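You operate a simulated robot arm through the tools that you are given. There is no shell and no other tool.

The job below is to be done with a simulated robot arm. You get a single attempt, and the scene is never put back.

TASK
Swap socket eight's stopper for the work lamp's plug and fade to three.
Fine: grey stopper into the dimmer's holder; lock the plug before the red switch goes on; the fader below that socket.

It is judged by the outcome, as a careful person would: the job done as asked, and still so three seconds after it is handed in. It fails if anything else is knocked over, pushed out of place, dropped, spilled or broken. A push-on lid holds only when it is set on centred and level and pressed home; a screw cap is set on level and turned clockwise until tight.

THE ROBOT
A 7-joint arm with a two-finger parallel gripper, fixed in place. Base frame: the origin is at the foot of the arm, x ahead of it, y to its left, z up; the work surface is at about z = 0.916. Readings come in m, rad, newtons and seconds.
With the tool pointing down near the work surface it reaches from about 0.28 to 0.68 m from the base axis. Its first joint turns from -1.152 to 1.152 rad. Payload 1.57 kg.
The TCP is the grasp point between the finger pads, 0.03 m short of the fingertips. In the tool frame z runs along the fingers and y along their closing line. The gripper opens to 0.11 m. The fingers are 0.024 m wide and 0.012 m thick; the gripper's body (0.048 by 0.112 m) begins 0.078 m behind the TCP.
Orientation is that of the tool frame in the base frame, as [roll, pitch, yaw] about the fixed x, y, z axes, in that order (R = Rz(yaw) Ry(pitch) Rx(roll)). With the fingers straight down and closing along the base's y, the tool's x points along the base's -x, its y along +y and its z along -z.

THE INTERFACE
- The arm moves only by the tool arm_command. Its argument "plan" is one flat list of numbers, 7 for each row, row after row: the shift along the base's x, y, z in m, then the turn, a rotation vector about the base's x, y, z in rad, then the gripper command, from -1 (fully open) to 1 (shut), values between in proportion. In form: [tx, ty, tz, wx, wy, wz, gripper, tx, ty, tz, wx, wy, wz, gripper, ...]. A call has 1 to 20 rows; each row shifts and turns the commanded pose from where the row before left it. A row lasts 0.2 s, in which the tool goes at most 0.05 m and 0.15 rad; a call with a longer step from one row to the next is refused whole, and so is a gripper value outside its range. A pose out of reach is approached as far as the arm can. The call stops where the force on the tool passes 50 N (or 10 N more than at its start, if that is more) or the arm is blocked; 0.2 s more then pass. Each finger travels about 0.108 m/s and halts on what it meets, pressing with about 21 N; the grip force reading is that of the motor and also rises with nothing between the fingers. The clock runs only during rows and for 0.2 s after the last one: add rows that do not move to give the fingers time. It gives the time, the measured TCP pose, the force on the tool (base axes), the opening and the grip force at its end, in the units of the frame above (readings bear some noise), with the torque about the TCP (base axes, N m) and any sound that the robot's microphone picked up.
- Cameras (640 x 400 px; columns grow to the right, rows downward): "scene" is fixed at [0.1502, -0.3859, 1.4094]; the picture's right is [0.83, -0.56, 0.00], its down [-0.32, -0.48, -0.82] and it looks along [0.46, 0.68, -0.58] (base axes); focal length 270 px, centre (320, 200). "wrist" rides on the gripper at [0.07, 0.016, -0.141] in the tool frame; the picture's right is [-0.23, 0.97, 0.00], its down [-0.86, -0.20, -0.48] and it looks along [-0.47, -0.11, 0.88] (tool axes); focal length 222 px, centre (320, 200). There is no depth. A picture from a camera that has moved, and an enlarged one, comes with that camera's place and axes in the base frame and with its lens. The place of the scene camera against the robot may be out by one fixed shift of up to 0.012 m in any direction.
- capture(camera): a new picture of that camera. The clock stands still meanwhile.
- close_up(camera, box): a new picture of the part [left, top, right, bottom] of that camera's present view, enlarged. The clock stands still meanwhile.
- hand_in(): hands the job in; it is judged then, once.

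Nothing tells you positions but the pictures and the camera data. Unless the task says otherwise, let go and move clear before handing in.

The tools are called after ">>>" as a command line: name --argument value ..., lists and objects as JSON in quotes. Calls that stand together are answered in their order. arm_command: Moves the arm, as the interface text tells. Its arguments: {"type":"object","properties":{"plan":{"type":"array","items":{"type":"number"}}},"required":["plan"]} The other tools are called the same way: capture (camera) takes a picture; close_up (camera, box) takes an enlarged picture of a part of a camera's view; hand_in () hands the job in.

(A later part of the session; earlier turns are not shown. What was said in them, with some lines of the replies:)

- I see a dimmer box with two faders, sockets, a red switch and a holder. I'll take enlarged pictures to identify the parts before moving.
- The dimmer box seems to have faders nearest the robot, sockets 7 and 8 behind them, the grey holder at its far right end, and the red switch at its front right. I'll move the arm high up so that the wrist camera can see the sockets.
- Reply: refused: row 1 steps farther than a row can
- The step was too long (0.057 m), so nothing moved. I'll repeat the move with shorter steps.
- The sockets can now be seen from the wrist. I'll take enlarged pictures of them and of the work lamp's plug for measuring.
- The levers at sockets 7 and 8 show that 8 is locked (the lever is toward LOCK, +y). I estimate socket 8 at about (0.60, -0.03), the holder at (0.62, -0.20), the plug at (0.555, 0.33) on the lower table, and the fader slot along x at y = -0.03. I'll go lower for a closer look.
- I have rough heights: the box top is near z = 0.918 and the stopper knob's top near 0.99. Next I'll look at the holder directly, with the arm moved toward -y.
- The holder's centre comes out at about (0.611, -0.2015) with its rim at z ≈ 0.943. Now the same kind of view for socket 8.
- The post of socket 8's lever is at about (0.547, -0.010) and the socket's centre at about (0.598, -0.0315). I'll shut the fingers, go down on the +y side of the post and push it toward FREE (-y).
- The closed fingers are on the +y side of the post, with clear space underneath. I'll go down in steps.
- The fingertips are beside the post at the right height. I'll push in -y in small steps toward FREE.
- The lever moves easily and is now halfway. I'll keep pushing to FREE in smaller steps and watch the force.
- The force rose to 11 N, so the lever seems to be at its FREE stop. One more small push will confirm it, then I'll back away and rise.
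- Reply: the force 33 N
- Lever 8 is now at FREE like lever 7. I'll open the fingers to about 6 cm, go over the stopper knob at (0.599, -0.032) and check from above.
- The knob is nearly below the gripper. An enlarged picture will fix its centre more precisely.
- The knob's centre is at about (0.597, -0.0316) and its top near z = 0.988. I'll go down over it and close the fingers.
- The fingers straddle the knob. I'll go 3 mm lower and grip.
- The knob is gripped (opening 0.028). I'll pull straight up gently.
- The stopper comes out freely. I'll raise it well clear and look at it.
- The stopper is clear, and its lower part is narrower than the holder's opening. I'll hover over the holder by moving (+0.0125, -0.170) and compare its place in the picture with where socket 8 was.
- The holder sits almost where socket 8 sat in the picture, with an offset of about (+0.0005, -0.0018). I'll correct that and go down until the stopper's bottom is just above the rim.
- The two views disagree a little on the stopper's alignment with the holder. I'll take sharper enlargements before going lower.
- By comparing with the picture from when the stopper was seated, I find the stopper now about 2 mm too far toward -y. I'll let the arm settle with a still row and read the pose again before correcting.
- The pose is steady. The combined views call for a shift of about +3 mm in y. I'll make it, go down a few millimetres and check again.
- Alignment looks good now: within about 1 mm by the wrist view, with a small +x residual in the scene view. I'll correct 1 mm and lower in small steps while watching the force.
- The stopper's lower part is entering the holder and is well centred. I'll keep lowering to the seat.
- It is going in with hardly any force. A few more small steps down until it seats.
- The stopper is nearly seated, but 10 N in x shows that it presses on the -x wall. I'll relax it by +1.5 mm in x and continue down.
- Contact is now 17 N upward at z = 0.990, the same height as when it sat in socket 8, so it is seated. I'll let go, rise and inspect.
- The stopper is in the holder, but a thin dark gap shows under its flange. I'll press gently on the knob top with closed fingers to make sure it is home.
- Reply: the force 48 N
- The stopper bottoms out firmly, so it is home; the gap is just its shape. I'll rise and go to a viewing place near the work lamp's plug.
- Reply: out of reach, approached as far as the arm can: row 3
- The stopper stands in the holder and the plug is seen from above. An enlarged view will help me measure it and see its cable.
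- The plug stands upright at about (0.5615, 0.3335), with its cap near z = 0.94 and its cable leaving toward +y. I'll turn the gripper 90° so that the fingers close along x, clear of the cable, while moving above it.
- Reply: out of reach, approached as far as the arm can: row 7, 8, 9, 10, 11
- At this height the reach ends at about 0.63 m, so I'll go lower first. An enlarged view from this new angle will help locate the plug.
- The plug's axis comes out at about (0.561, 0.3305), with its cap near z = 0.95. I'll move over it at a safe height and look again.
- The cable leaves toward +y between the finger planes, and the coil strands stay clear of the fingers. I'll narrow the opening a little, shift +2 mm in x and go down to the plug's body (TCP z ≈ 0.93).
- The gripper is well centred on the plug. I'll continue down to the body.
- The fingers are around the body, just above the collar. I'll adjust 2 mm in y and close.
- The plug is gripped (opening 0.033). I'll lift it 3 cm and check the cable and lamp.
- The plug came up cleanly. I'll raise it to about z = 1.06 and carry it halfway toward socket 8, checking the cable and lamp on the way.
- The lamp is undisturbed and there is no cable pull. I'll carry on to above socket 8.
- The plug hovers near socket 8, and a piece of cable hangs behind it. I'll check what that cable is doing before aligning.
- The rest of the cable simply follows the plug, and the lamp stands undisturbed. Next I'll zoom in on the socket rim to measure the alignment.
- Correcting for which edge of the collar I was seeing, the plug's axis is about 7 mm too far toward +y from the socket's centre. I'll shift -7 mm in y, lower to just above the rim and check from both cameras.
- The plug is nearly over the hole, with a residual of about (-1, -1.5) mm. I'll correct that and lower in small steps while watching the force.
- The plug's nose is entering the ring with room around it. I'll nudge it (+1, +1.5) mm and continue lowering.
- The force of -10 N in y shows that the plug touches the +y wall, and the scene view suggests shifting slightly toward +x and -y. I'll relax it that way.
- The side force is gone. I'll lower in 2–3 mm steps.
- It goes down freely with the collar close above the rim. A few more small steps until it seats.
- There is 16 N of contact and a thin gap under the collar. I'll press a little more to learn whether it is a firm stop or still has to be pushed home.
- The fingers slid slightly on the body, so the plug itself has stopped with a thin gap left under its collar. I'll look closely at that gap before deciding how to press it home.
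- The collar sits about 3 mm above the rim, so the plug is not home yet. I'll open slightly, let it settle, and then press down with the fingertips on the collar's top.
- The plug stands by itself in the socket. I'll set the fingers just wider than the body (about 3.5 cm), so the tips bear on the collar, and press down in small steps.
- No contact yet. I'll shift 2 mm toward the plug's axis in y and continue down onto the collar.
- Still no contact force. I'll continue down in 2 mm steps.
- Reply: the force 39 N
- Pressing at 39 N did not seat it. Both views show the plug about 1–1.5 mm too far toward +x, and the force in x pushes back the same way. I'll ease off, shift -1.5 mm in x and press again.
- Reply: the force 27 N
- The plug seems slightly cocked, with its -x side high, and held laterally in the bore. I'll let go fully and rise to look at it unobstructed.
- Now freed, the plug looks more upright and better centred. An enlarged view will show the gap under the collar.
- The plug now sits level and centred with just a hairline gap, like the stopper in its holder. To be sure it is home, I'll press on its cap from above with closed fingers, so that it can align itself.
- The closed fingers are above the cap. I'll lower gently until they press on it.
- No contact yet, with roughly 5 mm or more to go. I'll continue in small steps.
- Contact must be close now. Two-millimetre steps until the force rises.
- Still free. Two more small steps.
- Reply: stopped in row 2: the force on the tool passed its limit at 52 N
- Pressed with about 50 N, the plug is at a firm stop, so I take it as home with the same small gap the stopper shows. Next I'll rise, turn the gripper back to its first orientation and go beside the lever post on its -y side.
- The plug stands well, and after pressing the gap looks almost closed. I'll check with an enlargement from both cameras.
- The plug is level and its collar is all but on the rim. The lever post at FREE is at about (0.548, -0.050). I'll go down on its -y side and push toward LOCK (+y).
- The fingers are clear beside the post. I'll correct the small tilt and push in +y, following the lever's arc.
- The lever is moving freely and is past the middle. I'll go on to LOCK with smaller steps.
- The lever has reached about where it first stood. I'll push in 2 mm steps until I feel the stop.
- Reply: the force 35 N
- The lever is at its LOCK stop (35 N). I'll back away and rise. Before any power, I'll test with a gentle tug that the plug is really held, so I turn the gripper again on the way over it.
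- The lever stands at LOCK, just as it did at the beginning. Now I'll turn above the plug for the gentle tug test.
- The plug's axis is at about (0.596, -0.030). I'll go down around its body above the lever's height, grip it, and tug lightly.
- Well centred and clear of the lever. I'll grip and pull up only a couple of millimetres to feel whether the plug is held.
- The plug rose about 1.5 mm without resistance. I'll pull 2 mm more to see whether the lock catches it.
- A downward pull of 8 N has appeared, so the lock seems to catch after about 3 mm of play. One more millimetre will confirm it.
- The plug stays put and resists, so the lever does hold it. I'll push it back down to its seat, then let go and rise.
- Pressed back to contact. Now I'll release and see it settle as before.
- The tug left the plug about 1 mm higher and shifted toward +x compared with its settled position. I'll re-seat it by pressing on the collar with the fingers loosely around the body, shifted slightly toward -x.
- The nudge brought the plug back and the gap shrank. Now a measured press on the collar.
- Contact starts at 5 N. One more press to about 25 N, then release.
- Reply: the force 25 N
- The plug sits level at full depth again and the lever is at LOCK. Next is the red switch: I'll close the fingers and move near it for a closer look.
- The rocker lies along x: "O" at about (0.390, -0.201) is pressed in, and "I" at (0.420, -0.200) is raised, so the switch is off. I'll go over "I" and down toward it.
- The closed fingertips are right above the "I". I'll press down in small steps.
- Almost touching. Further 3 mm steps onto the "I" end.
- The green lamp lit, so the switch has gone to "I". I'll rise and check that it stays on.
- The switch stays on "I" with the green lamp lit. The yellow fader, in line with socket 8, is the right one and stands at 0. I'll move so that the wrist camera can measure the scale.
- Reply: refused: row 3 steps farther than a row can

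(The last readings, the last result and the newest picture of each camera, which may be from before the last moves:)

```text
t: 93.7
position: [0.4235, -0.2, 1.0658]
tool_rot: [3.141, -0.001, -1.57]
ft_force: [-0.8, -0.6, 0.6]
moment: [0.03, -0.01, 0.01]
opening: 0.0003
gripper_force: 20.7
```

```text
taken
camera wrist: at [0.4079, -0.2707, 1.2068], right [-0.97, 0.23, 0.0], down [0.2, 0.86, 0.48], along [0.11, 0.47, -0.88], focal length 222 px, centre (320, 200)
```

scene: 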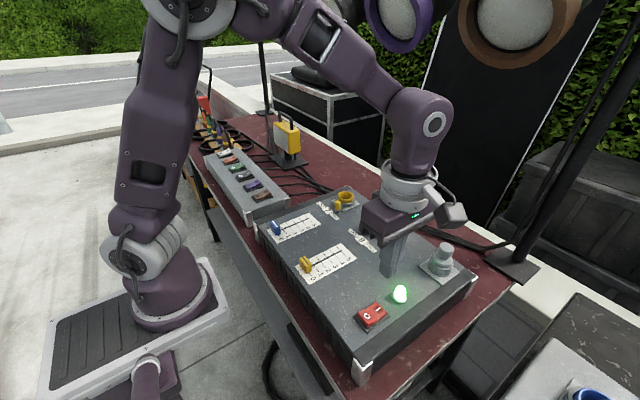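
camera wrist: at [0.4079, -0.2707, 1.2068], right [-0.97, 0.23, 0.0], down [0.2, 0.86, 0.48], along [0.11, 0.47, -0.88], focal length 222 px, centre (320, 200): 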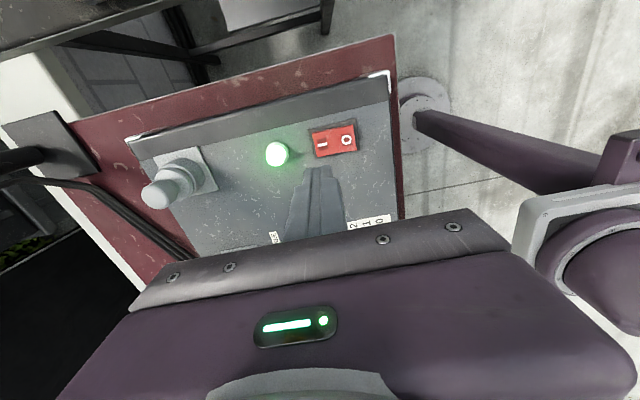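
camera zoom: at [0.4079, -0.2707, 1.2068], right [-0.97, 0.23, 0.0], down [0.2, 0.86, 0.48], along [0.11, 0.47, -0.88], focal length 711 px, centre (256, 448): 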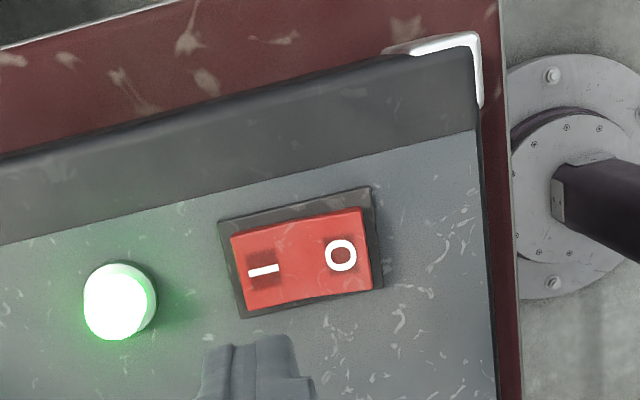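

One step was slightly too long and was refused. I'll repeat with shorter steps.

>>> arm_command --plan '[0, 0.045, 0, 0, 0, 0, 1, 0, 0.045, 0, 0, 0, 0, 1, 0.004, 0.045, 0, 0, 0, 0, 1, 0.004, 0.045, 0, 0, 0, 0, 1, 0, 0.01, 0, 0, 0, 0, 1, 0, 0, 0, 0, 0, 0, 1]'

>>> close_up --camera "wrist" --box '[240, 60, 440, 185]'

>>> capture --camera "wrist"

```text
t: 95.1
position: [0.4334, -0.007, 1.0645]
tool_rot: [-3.14, -0.001, -1.571]
ft_force: [-0.2, 0.2, -0.5]
moment: [0.02, 0.0, 0.06]
opening: 0.0
gripper_force: 20.9
```

```text
3.20 times, centred on (340, 122) of wrist
camera zoom: at [0.4172, -0.0772, 1.2064], right [-0.97, 0.23, 0.0], down [0.2, 0.86, 0.48], along [0.11, 0.47, -0.88], focal length 711 px, centre (256, 448)
```

zoom: 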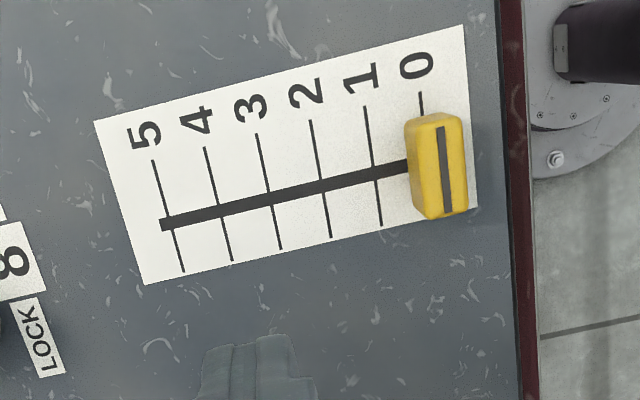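

```text
taken
camera wrist: at [0.4172, -0.0772, 1.2064], right [-0.97, 0.23, 0.0], down [0.2, 0.86, 0.48], along [0.11, 0.47, -0.88], focal length 222 px, centre (320, 200)
```

wrist: 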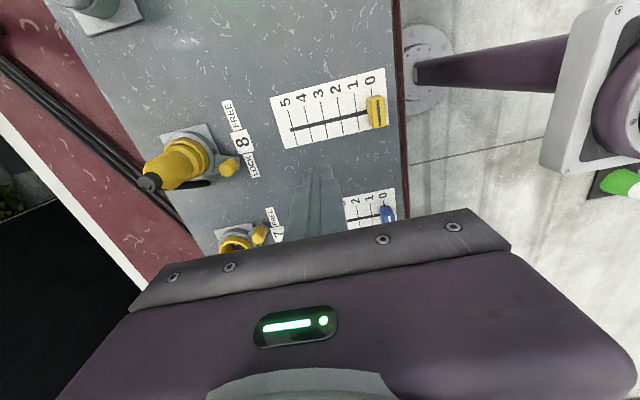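

The scale is clear: ticks are 20 mm apart, 3 is at x ≈ 0.4224, and the knob is at x ≈ 0.362, y ≈ -0.030. I'll straddle the knob with fingers closing along x, so gripping it centres it on the tool.

>>> arm_command --plan '[-0.03, -0.01, -0.01, 0, 0, 0, 0.25, -0.03, -0.01, -0.01, 0, 0, 0, 0.25, -0.011, -0.003, -0.015, 0, 0, 0, 0.25, 0, 0, 0, 0, 0, 0, 0.25]'

>>> close_up --camera "wrist" --box '[240, 80, 400, 220]'

>>> close_up --camera "scene" --box '[270, 210, 370, 290]'

```text
t: 96.1
position: [0.3578, -0.0307, 1.0281]
tool_rot: [-3.141, -0.002, -1.571]
ft_force: [-0.8, -0.6, 0.0]
moment: [0.03, 0.03, 0.02]
opening: 0.0411
gripper_force: 0.1
```

```text
2.86 times, centred on (320, 150) of wrist
camera zoom: at [0.343, -0.1007, 1.1686], right [-0.97, 0.23, 0.0], down [0.2, 0.86, 0.48], along [0.11, 0.47, -0.88], focal length 635 px, centre (320, 343)
```

zoom: 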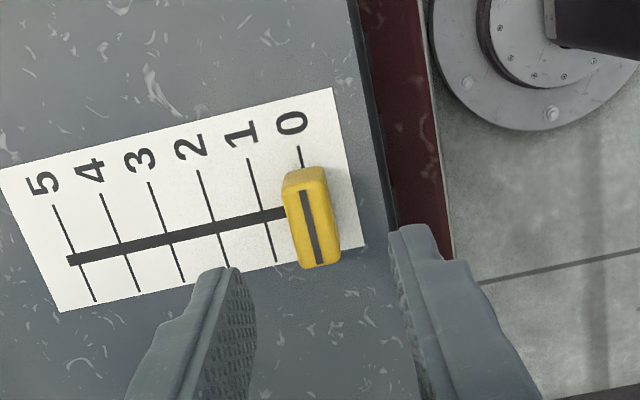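

```text
5.00 times, centred on (320, 250) of scene
camera zoom: at [0.1502, -0.3859, 1.4094], right [0.83, -0.56, 0.0], down [-0.32, -0.48, -0.82], along [0.46, 0.68, -0.58], focal length 1351 px, centre (320, -50)
```

zoom: 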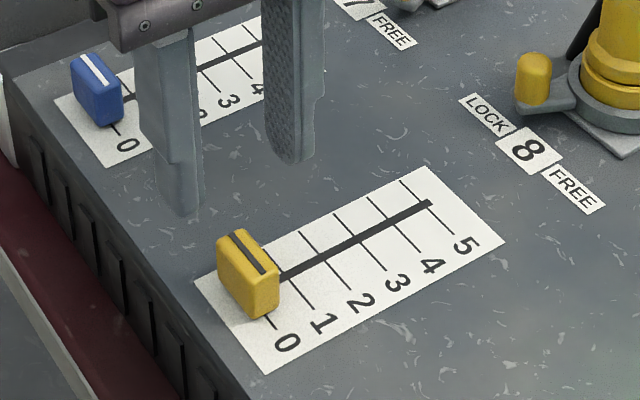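

The knob is at about (0.363, -0.029). I'll shift +4 mm in x and go down around it.

>>> arm_command --plan '[0.004, 0.0015, -0.02, 0, 0, 0, 0.25, 0, 0, -0.025, 0, 0, 0, 0.25, 0, 0, -0.018, 0, 0, 0, 0.25, 0, 0, 0, 0, 0, 0, 0.25]'

>>> close_up --camera "wrist" --box '[240, 80, 400, 220]'

>>> close_up --camera "scene" --box '[270, 210, 370, 290]'

```text
t: 97.1
position: [0.3655, -0.0296, 0.9682]
tool_rot: [3.141, -0.002, -1.571]
ft_force: [0.0, 0.8, -0.9]
moment: [-0.02, 0.03, 0.01]
opening: 0.0414
gripper_force: 0.0
```

```text
2.86 times, centred on (320, 150) of wrist
camera zoom: at [0.3493, -0.1006, 1.1081], right [-0.97, 0.23, 0.0], down [0.2, 0.86, 0.48], along [0.11, 0.47, -0.88], focal length 635 px, centre (320, 343)
```

zoom: 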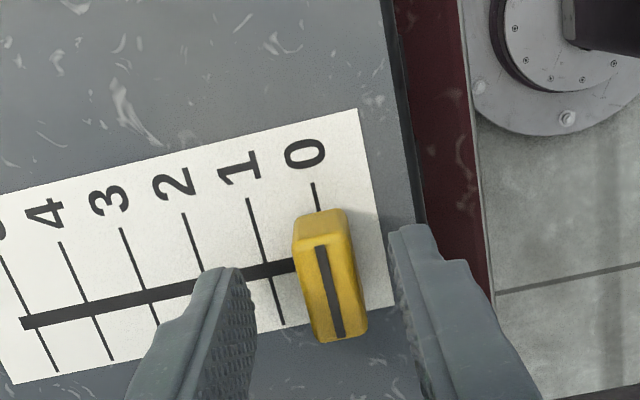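

```text
5.00 times, centred on (320, 250) of scene
camera zoom: at [0.1502, -0.3859, 1.4094], right [0.83, -0.56, 0.0], down [-0.32, -0.48, -0.82], along [0.46, 0.68, -0.58], focal length 1351 px, centre (320, -50)
```

zoom: 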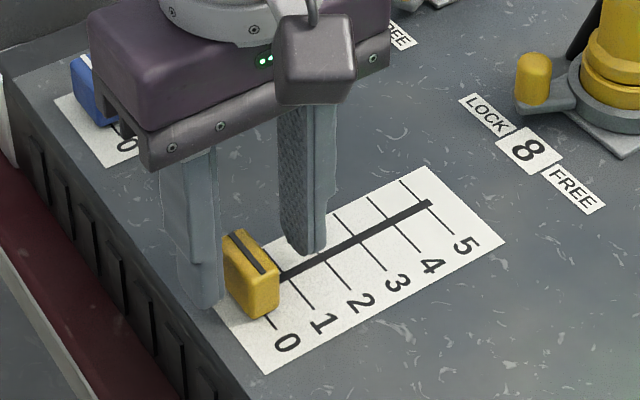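

Centred well enough: the -x finger will touch first and carry the knob away from its end stop. I'll go 4 mm lower and close on the knob.

>>> arm_command --plan '[0, 0, -0.004, 0, 0, 0, 0.25, 0, 0, 0, 0, 0, 0, 0.6, 0, 0, 0, 0, 0, 0, 1, 0, 0, 0, 0, 0, 0, 1]'

>>> close_up --camera "wrist" --box '[240, 80, 400, 220]'

>>> close_up --camera "scene" --box '[270, 210, 370, 290]'

```text
t: 98.1
position: [0.3649, -0.0304, 0.9616]
tool_rot: [-3.139, -0.002, -1.569]
ft_force: [1.5, -4.0, -13.4]
moment: [0.02, -0.14, 0.05]
opening: 0.0161
gripper_force: 31.5
```

```text
2.86 times, centred on (320, 150) of wrist
camera zoom: at [0.3488, -0.1015, 1.1029], right [-0.97, 0.23, 0.0], down [0.2, 0.86, 0.48], along [0.11, 0.47, -0.88], focal length 635 px, centre (320, 343)
```

zoom: 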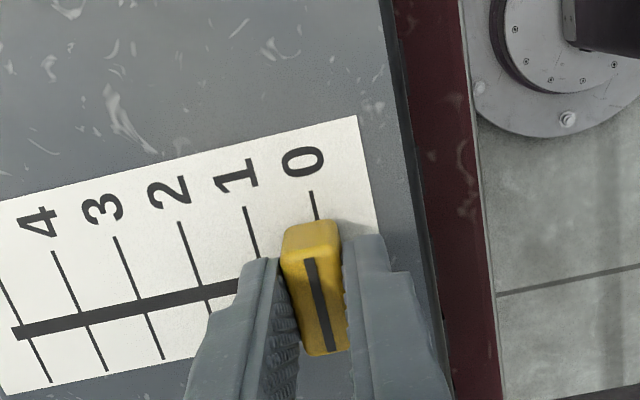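

```text
5.00 times, centred on (320, 250) of scene
camera zoom: at [0.1504, -0.386, 1.4093], right [0.83, -0.56, 0.0], down [-0.32, -0.48, -0.82], along [0.46, 0.68, -0.58], focal length 1351 px, centre (320, -50)
```

zoom: 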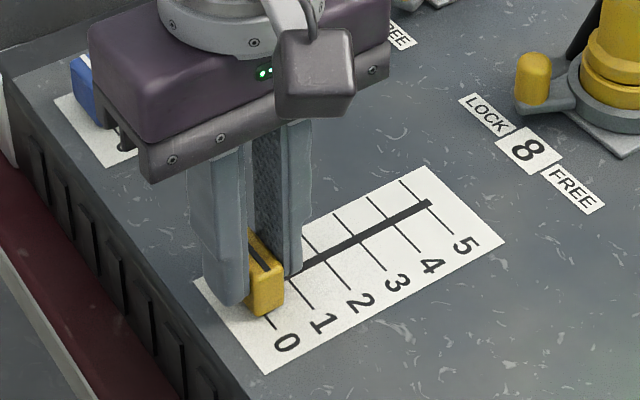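

The knob is gripped (16 mm thick). I'll loosen the hold to about 1 mm of play, so nothing is strained, and slide it in +x in small steps.

>>> arm_command --plan '[0, 0, 0, 0, 0, 0, 0.67, 0, 0, 0, 0, 0, 0, 0.67, 0.008, 0, 0, 0, 0, 0, 0.67, 0.008, 0, 0, 0, 0, 0, 0.67, 0.008, 0, 0, 0, 0, 0, 0.67, 0.008, 0, 0, 0, 0, 0, 0.67, 0, 0, 0, 0, 0, 0, 0.67]'

>>> close_up --camera "wrist" --box '[240, 80, 400, 220]'

>>> close_up --camera "scene" --box '[270, 210, 370, 290]'

```text
t: 99.7
position: [0.3955, -0.031, 0.9618]
tool_rot: [-3.14, 0.0, -1.572]
ft_force: [1.2, 0.1, 0.9]
moment: [0.0, -0.03, -0.01]
opening: 0.0194
gripper_force: 0.9
```

```text
2.86 times, centred on (320, 150) of wrist
camera zoom: at [0.381, -0.1015, 1.1032], right [-0.97, 0.23, 0.0], down [0.2, 0.86, 0.48], along [0.11, 0.47, -0.88], focal length 635 px, centre (320, 343)
```

zoom: 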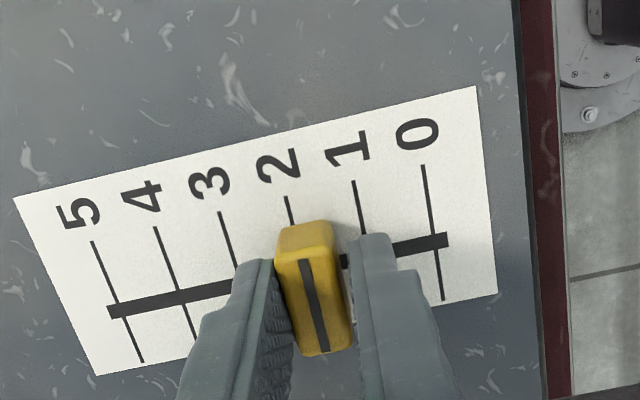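

```text
5.00 times, centred on (320, 250) of scene
camera zoom: at [0.1502, -0.3859, 1.4094], right [0.83, -0.56, 0.0], down [-0.32, -0.48, -0.82], along [0.46, 0.68, -0.58], focal length 1351 px, centre (320, -50)
```

zoom: 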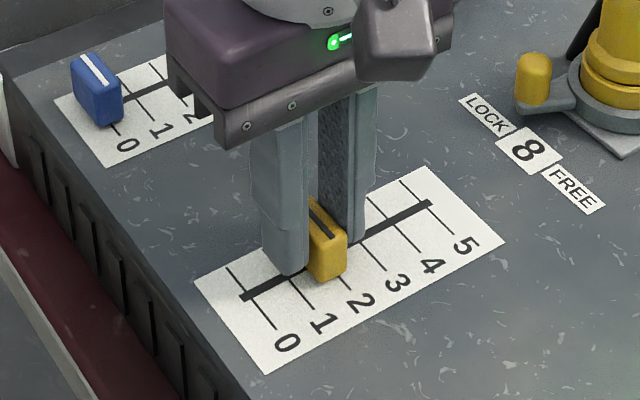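

The knob slides along easily and is now near 2. Another 20 mm, then I'll check again.

>>> arm_command --plan '[0.008, 0, 0, 0, 0, 0, 0.67, 0.008, 0, 0, 0, 0, 0, 0.67, 0.006, 0, 0, 0, 0, 0, 0.67, 0, 0, 0, 0, 0, 0, 0.67]'

>>> close_up --camera "wrist" --box '[240, 80, 400, 220]'

>>> close_up --camera "scene" --box '[290, 220, 370, 280]'

```text
t: 100.7
position: [0.4176, -0.031, 0.9626]
tool_rot: [3.142, -0.002, -1.572]
ft_force: [-0.5, -0.4, -0.5]
moment: [0.02, 0.05, -0.04]
opening: 0.0189
gripper_force: 0.1
```

```text
2.86 times, centred on (320, 150) of wrist
camera zoom: at [0.4023, -0.1026, 1.104], right [-0.97, 0.23, 0.0], down [0.2, 0.86, 0.48], along [0.11, 0.47, -0.88], focal length 635 px, centre (320, 343)
```

zoom: 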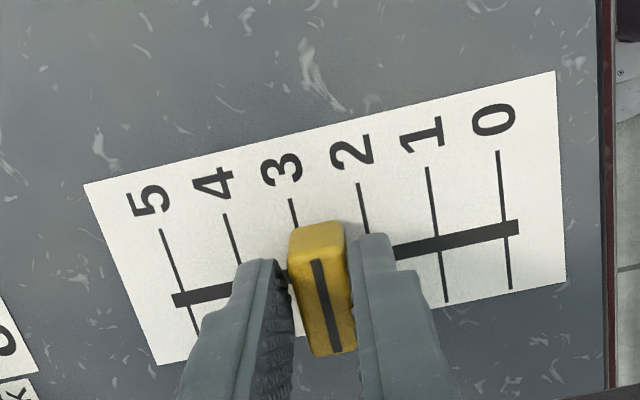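

```text
6.67 times, centred on (330, 250) of scene
camera zoom: at [0.1502, -0.3859, 1.4094], right [0.83, -0.56, 0.0], down [-0.32, -0.48, -0.82], along [0.46, 0.68, -0.58], focal length 1801 px, centre (253, -133)
```

zoom: 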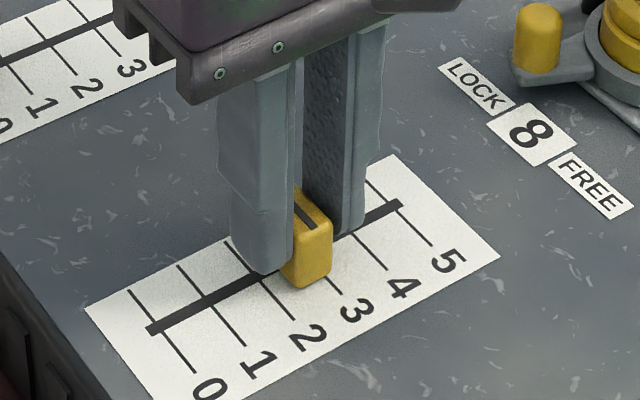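

The marker is at x ≈ 0.418 and tick 3 at x ≈ 0.423, so 5 mm more.

>>> arm_command --plan '[0.003, 0, 0, 0, 0, 0, 0.67, 0.0025, 0, 0, 0, 0, 0, 0.67, 0, 0, 0, 0, 0, 0, 0.67]'

>>> close_up --camera "wrist" --box '[240, 80, 400, 220]'

>>> close_up --camera "scene" --box '[300, 220, 364, 268]'

```text
t: 101.5
position: [0.424, -0.0318, 0.9627]
tool_rot: [3.141, -0.002, -1.571]
ft_force: [-0.6, 1.2, 0.9]
moment: [0.0, 0.05, 0.0]
opening: 0.0187
gripper_force: 0.6
```

```text
2.86 times, centred on (320, 150) of wrist
camera zoom: at [0.4077, -0.1019, 1.1037], right [-0.97, 0.23, 0.0], down [0.2, 0.86, 0.48], along [0.11, 0.47, -0.88], focal length 635 px, centre (320, 343)
```

zoom: 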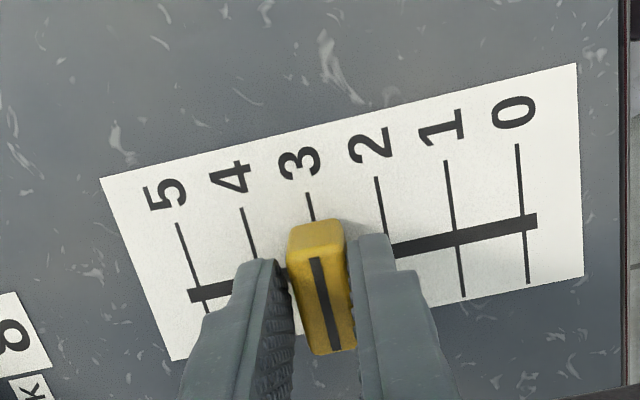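

```text
8.33 times, centred on (332, 244) of scene
camera zoom: at [0.1502, -0.3859, 1.4094], right [0.83, -0.56, 0.0], down [-0.32, -0.48, -0.82], along [0.46, 0.68, -0.58], focal length 2251 px, centre (220, -167)
```

zoom: 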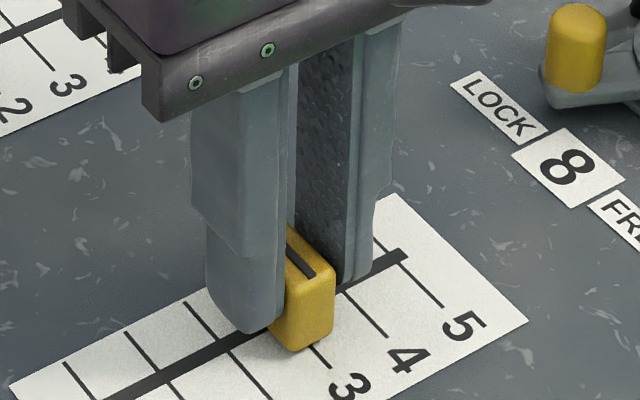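

The marker (x ≈ 0.4236) and tick 3 (x ≈ 0.4232) agree. I'll open the fingers, rise straight up and check the fader and the work lamp.

>>> arm_command --plan '[0, 0, 0, 0, 0, 0, 0.4, 0, 0, 0, 0, 0, 0, 0.25, 0, 0, 0.03, 0, 0, 0, 0.25, 0, 0, 0.04, 0, 0, 0, 0.25, 0, 0.02, 0.04, 0, 0, 0, 0.25, 0.01, 0.02, 0.02, 0, 0, 0, 0.25, 0, 0, 0, 0, 0, 0, 0.25]'

>>> close_up --camera "wrist" --box '[240, 60, 440, 185]'

>>> capture --camera "scene"

>>> close_up --camera "scene" --box '[240, 90, 360, 190]'

>>> close_up --camera "scene" --box '[290, 210, 370, 270]'

```text
t: 103.1
position: [0.4348, 0.0105, 1.0939]
tool_rot: [3.141, -0.002, -1.57]
ft_force: [-0.2, 0.3, -0.9]
moment: [-0.02, 0.01, -0.03]
opening: 0.0411
gripper_force: 0.0
```

```text
3.20 times, centred on (340, 122) of wrist
camera zoom: at [0.4196, -0.061, 1.2345], right [-0.97, 0.23, 0.0], down [0.2, 0.86, 0.48], along [0.11, 0.47, -0.88], focal length 711 px, centre (256, 448)
```

zoom: 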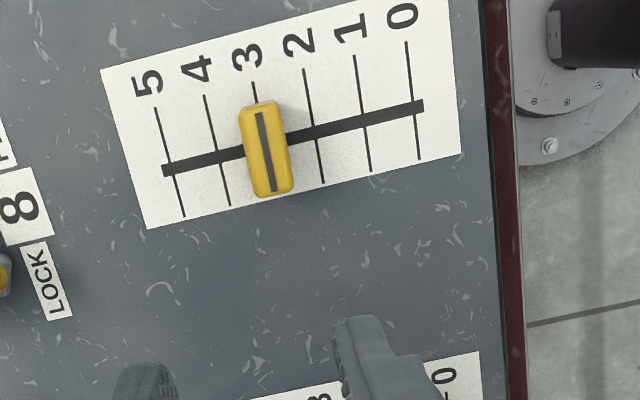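

```text
taken
```

scene: 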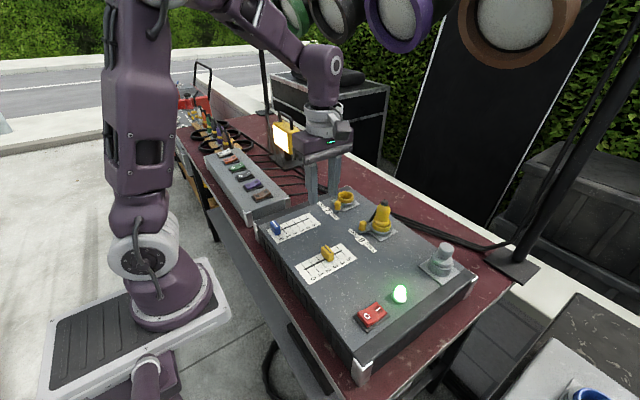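

```text
4.00 times, centred on (300, 140) of scene
camera zoom: at [0.1502, -0.3859, 1.4094], right [0.83, -0.56, 0.0], down [-0.32, -0.48, -0.82], along [0.46, 0.68, -0.58], focal length 1080 px, centre (400, 440)
```

zoom: 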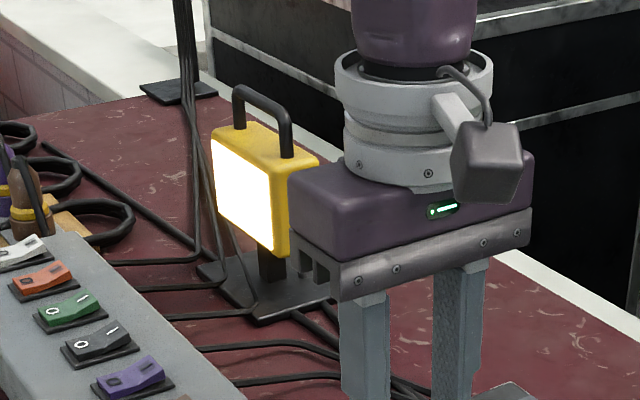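

```text
6.67 times, centred on (330, 240) of scene
camera zoom: at [0.1502, -0.3859, 1.4094], right [0.83, -0.56, 0.0], down [-0.32, -0.48, -0.82], along [0.46, 0.68, -0.58], focal length 1801 px, centre (253, -67)
```

zoom: 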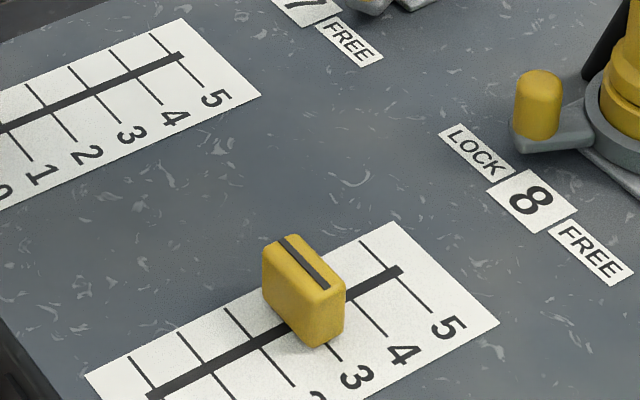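

The work lamp is lit, the switch is on, and the fader marker sits on 3. I'll rise clear and take a last look at everything.

>>> arm_command --plan '[-0.02, 0.01, 0.04, 0, 0, 0, 0.25, -0.02, 0.01, 0.04, 0, 0, 0, 0.25, -0.02, 0.01, 0.04, 0, 0, 0, 0.25, 0, 0, 0, 0, 0, 0, 0.25, 0, 0, 0, 0, 0, 0, 0.25]'

>>> capture --camera "scene"

>>> close_up --camera "scene" --box '[340, 176, 480, 290]'

>>> close_up --camera "scene" --box '[150, 80, 350, 220]'

>>> capture --camera "wrist"

```text
t: 104.3
position: [0.3705, 0.0375, 1.2113]
tool_rot: [-3.141, -0.002, -1.571]
ft_force: [-0.1, -0.1, -1.0]
moment: [0.01, 0.02, -0.02]
opening: 0.0416
gripper_force: 0.1
```

```text
taken
```

scene: 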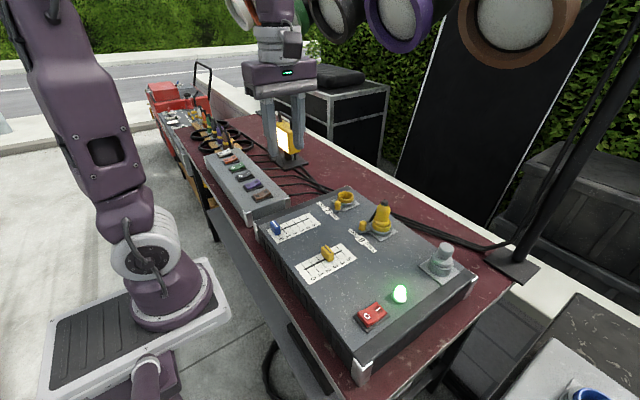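

```text
3.51 times, centred on (410, 233) of scene
camera zoom: at [0.1502, -0.3859, 1.4094], right [0.83, -0.56, 0.0], down [-0.32, -0.48, -0.82], along [0.46, 0.68, -0.58], focal length 948 px, centre (4, 84)
```

zoom: 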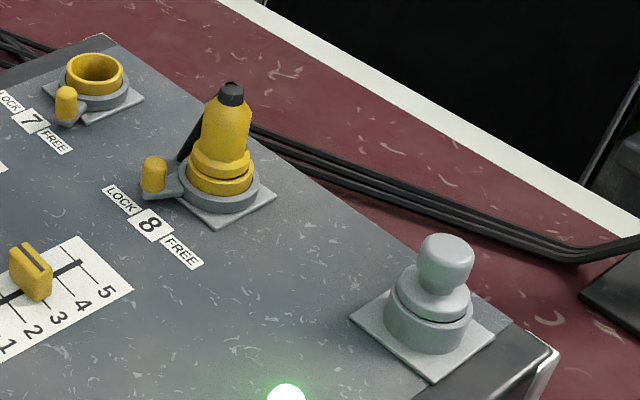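

```text
2.86 times, centred on (250, 150) of scene
camera zoom: at [0.1502, -0.3859, 1.4094], right [0.83, -0.56, 0.0], down [-0.32, -0.48, -0.82], along [0.46, 0.68, -0.58], focal length 772 px, centre (520, 343)
```

zoom: 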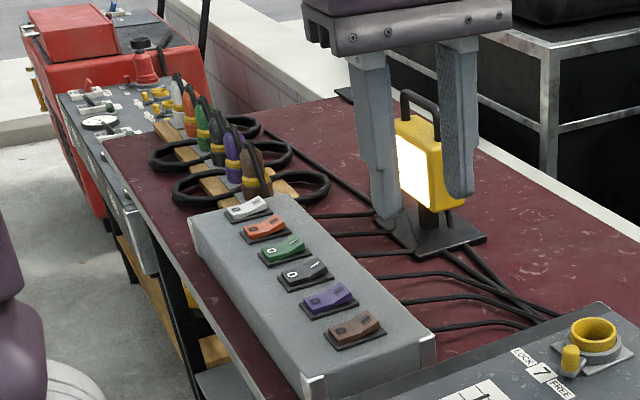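

```text
taken
camera wrist: at [0.3547, -0.0332, 1.3531], right [-0.97, 0.23, 0.0], down [0.2, 0.86, 0.48], along [0.11, 0.47, -0.88], focal length 222 px, centre (320, 200)
```

wrist: 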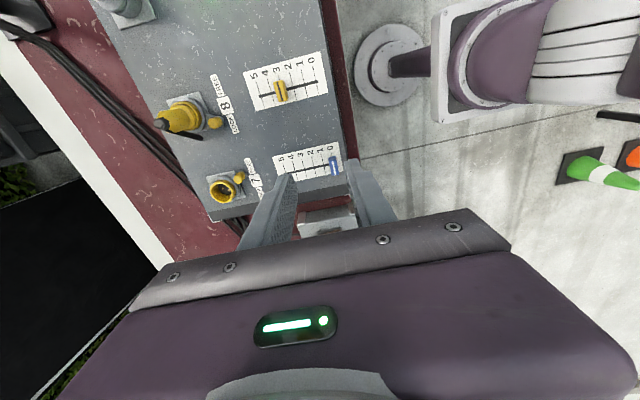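

Everything is in place: the grey stopper is in the dimmer's holder, the work lamp's plug is in socket 8 with its lever at LOCK, the red switch is on with the green lamp lit, the yellow fader is at 3 and the work lamp is shining. The arm is clear and nothing else was disturbed, so I'm handing in.

>>> hand_in

```text
The job is handed in.
```

The job is done and handed in, and the work lamp is lit. I haven't been given a result.

- **Stopper:** the grey stopper from socket eight is in the dimmer's holder. I pressed it down firmly, and a thin gap still shows under its rim.
- **Plug:** the work lamp's plug is in socket eight, also with a thin gap under its collar. It did not go down further when I pressed with about 50 N.
- **Lock:** I moved the lever to LOCK before touching the switch. A gentle tug lifted the plug about 3 mm before it held at about 8 N, so I pressed it back down.
- **Switch:** the red switch is on "I" and the green lamp is lit.
- **Fader:** the yellow fader below socket eight is at three, within about half a millimetre of the mark.

I saw nothing else knocked or moved, and the arm was clear of everything when I handed in.
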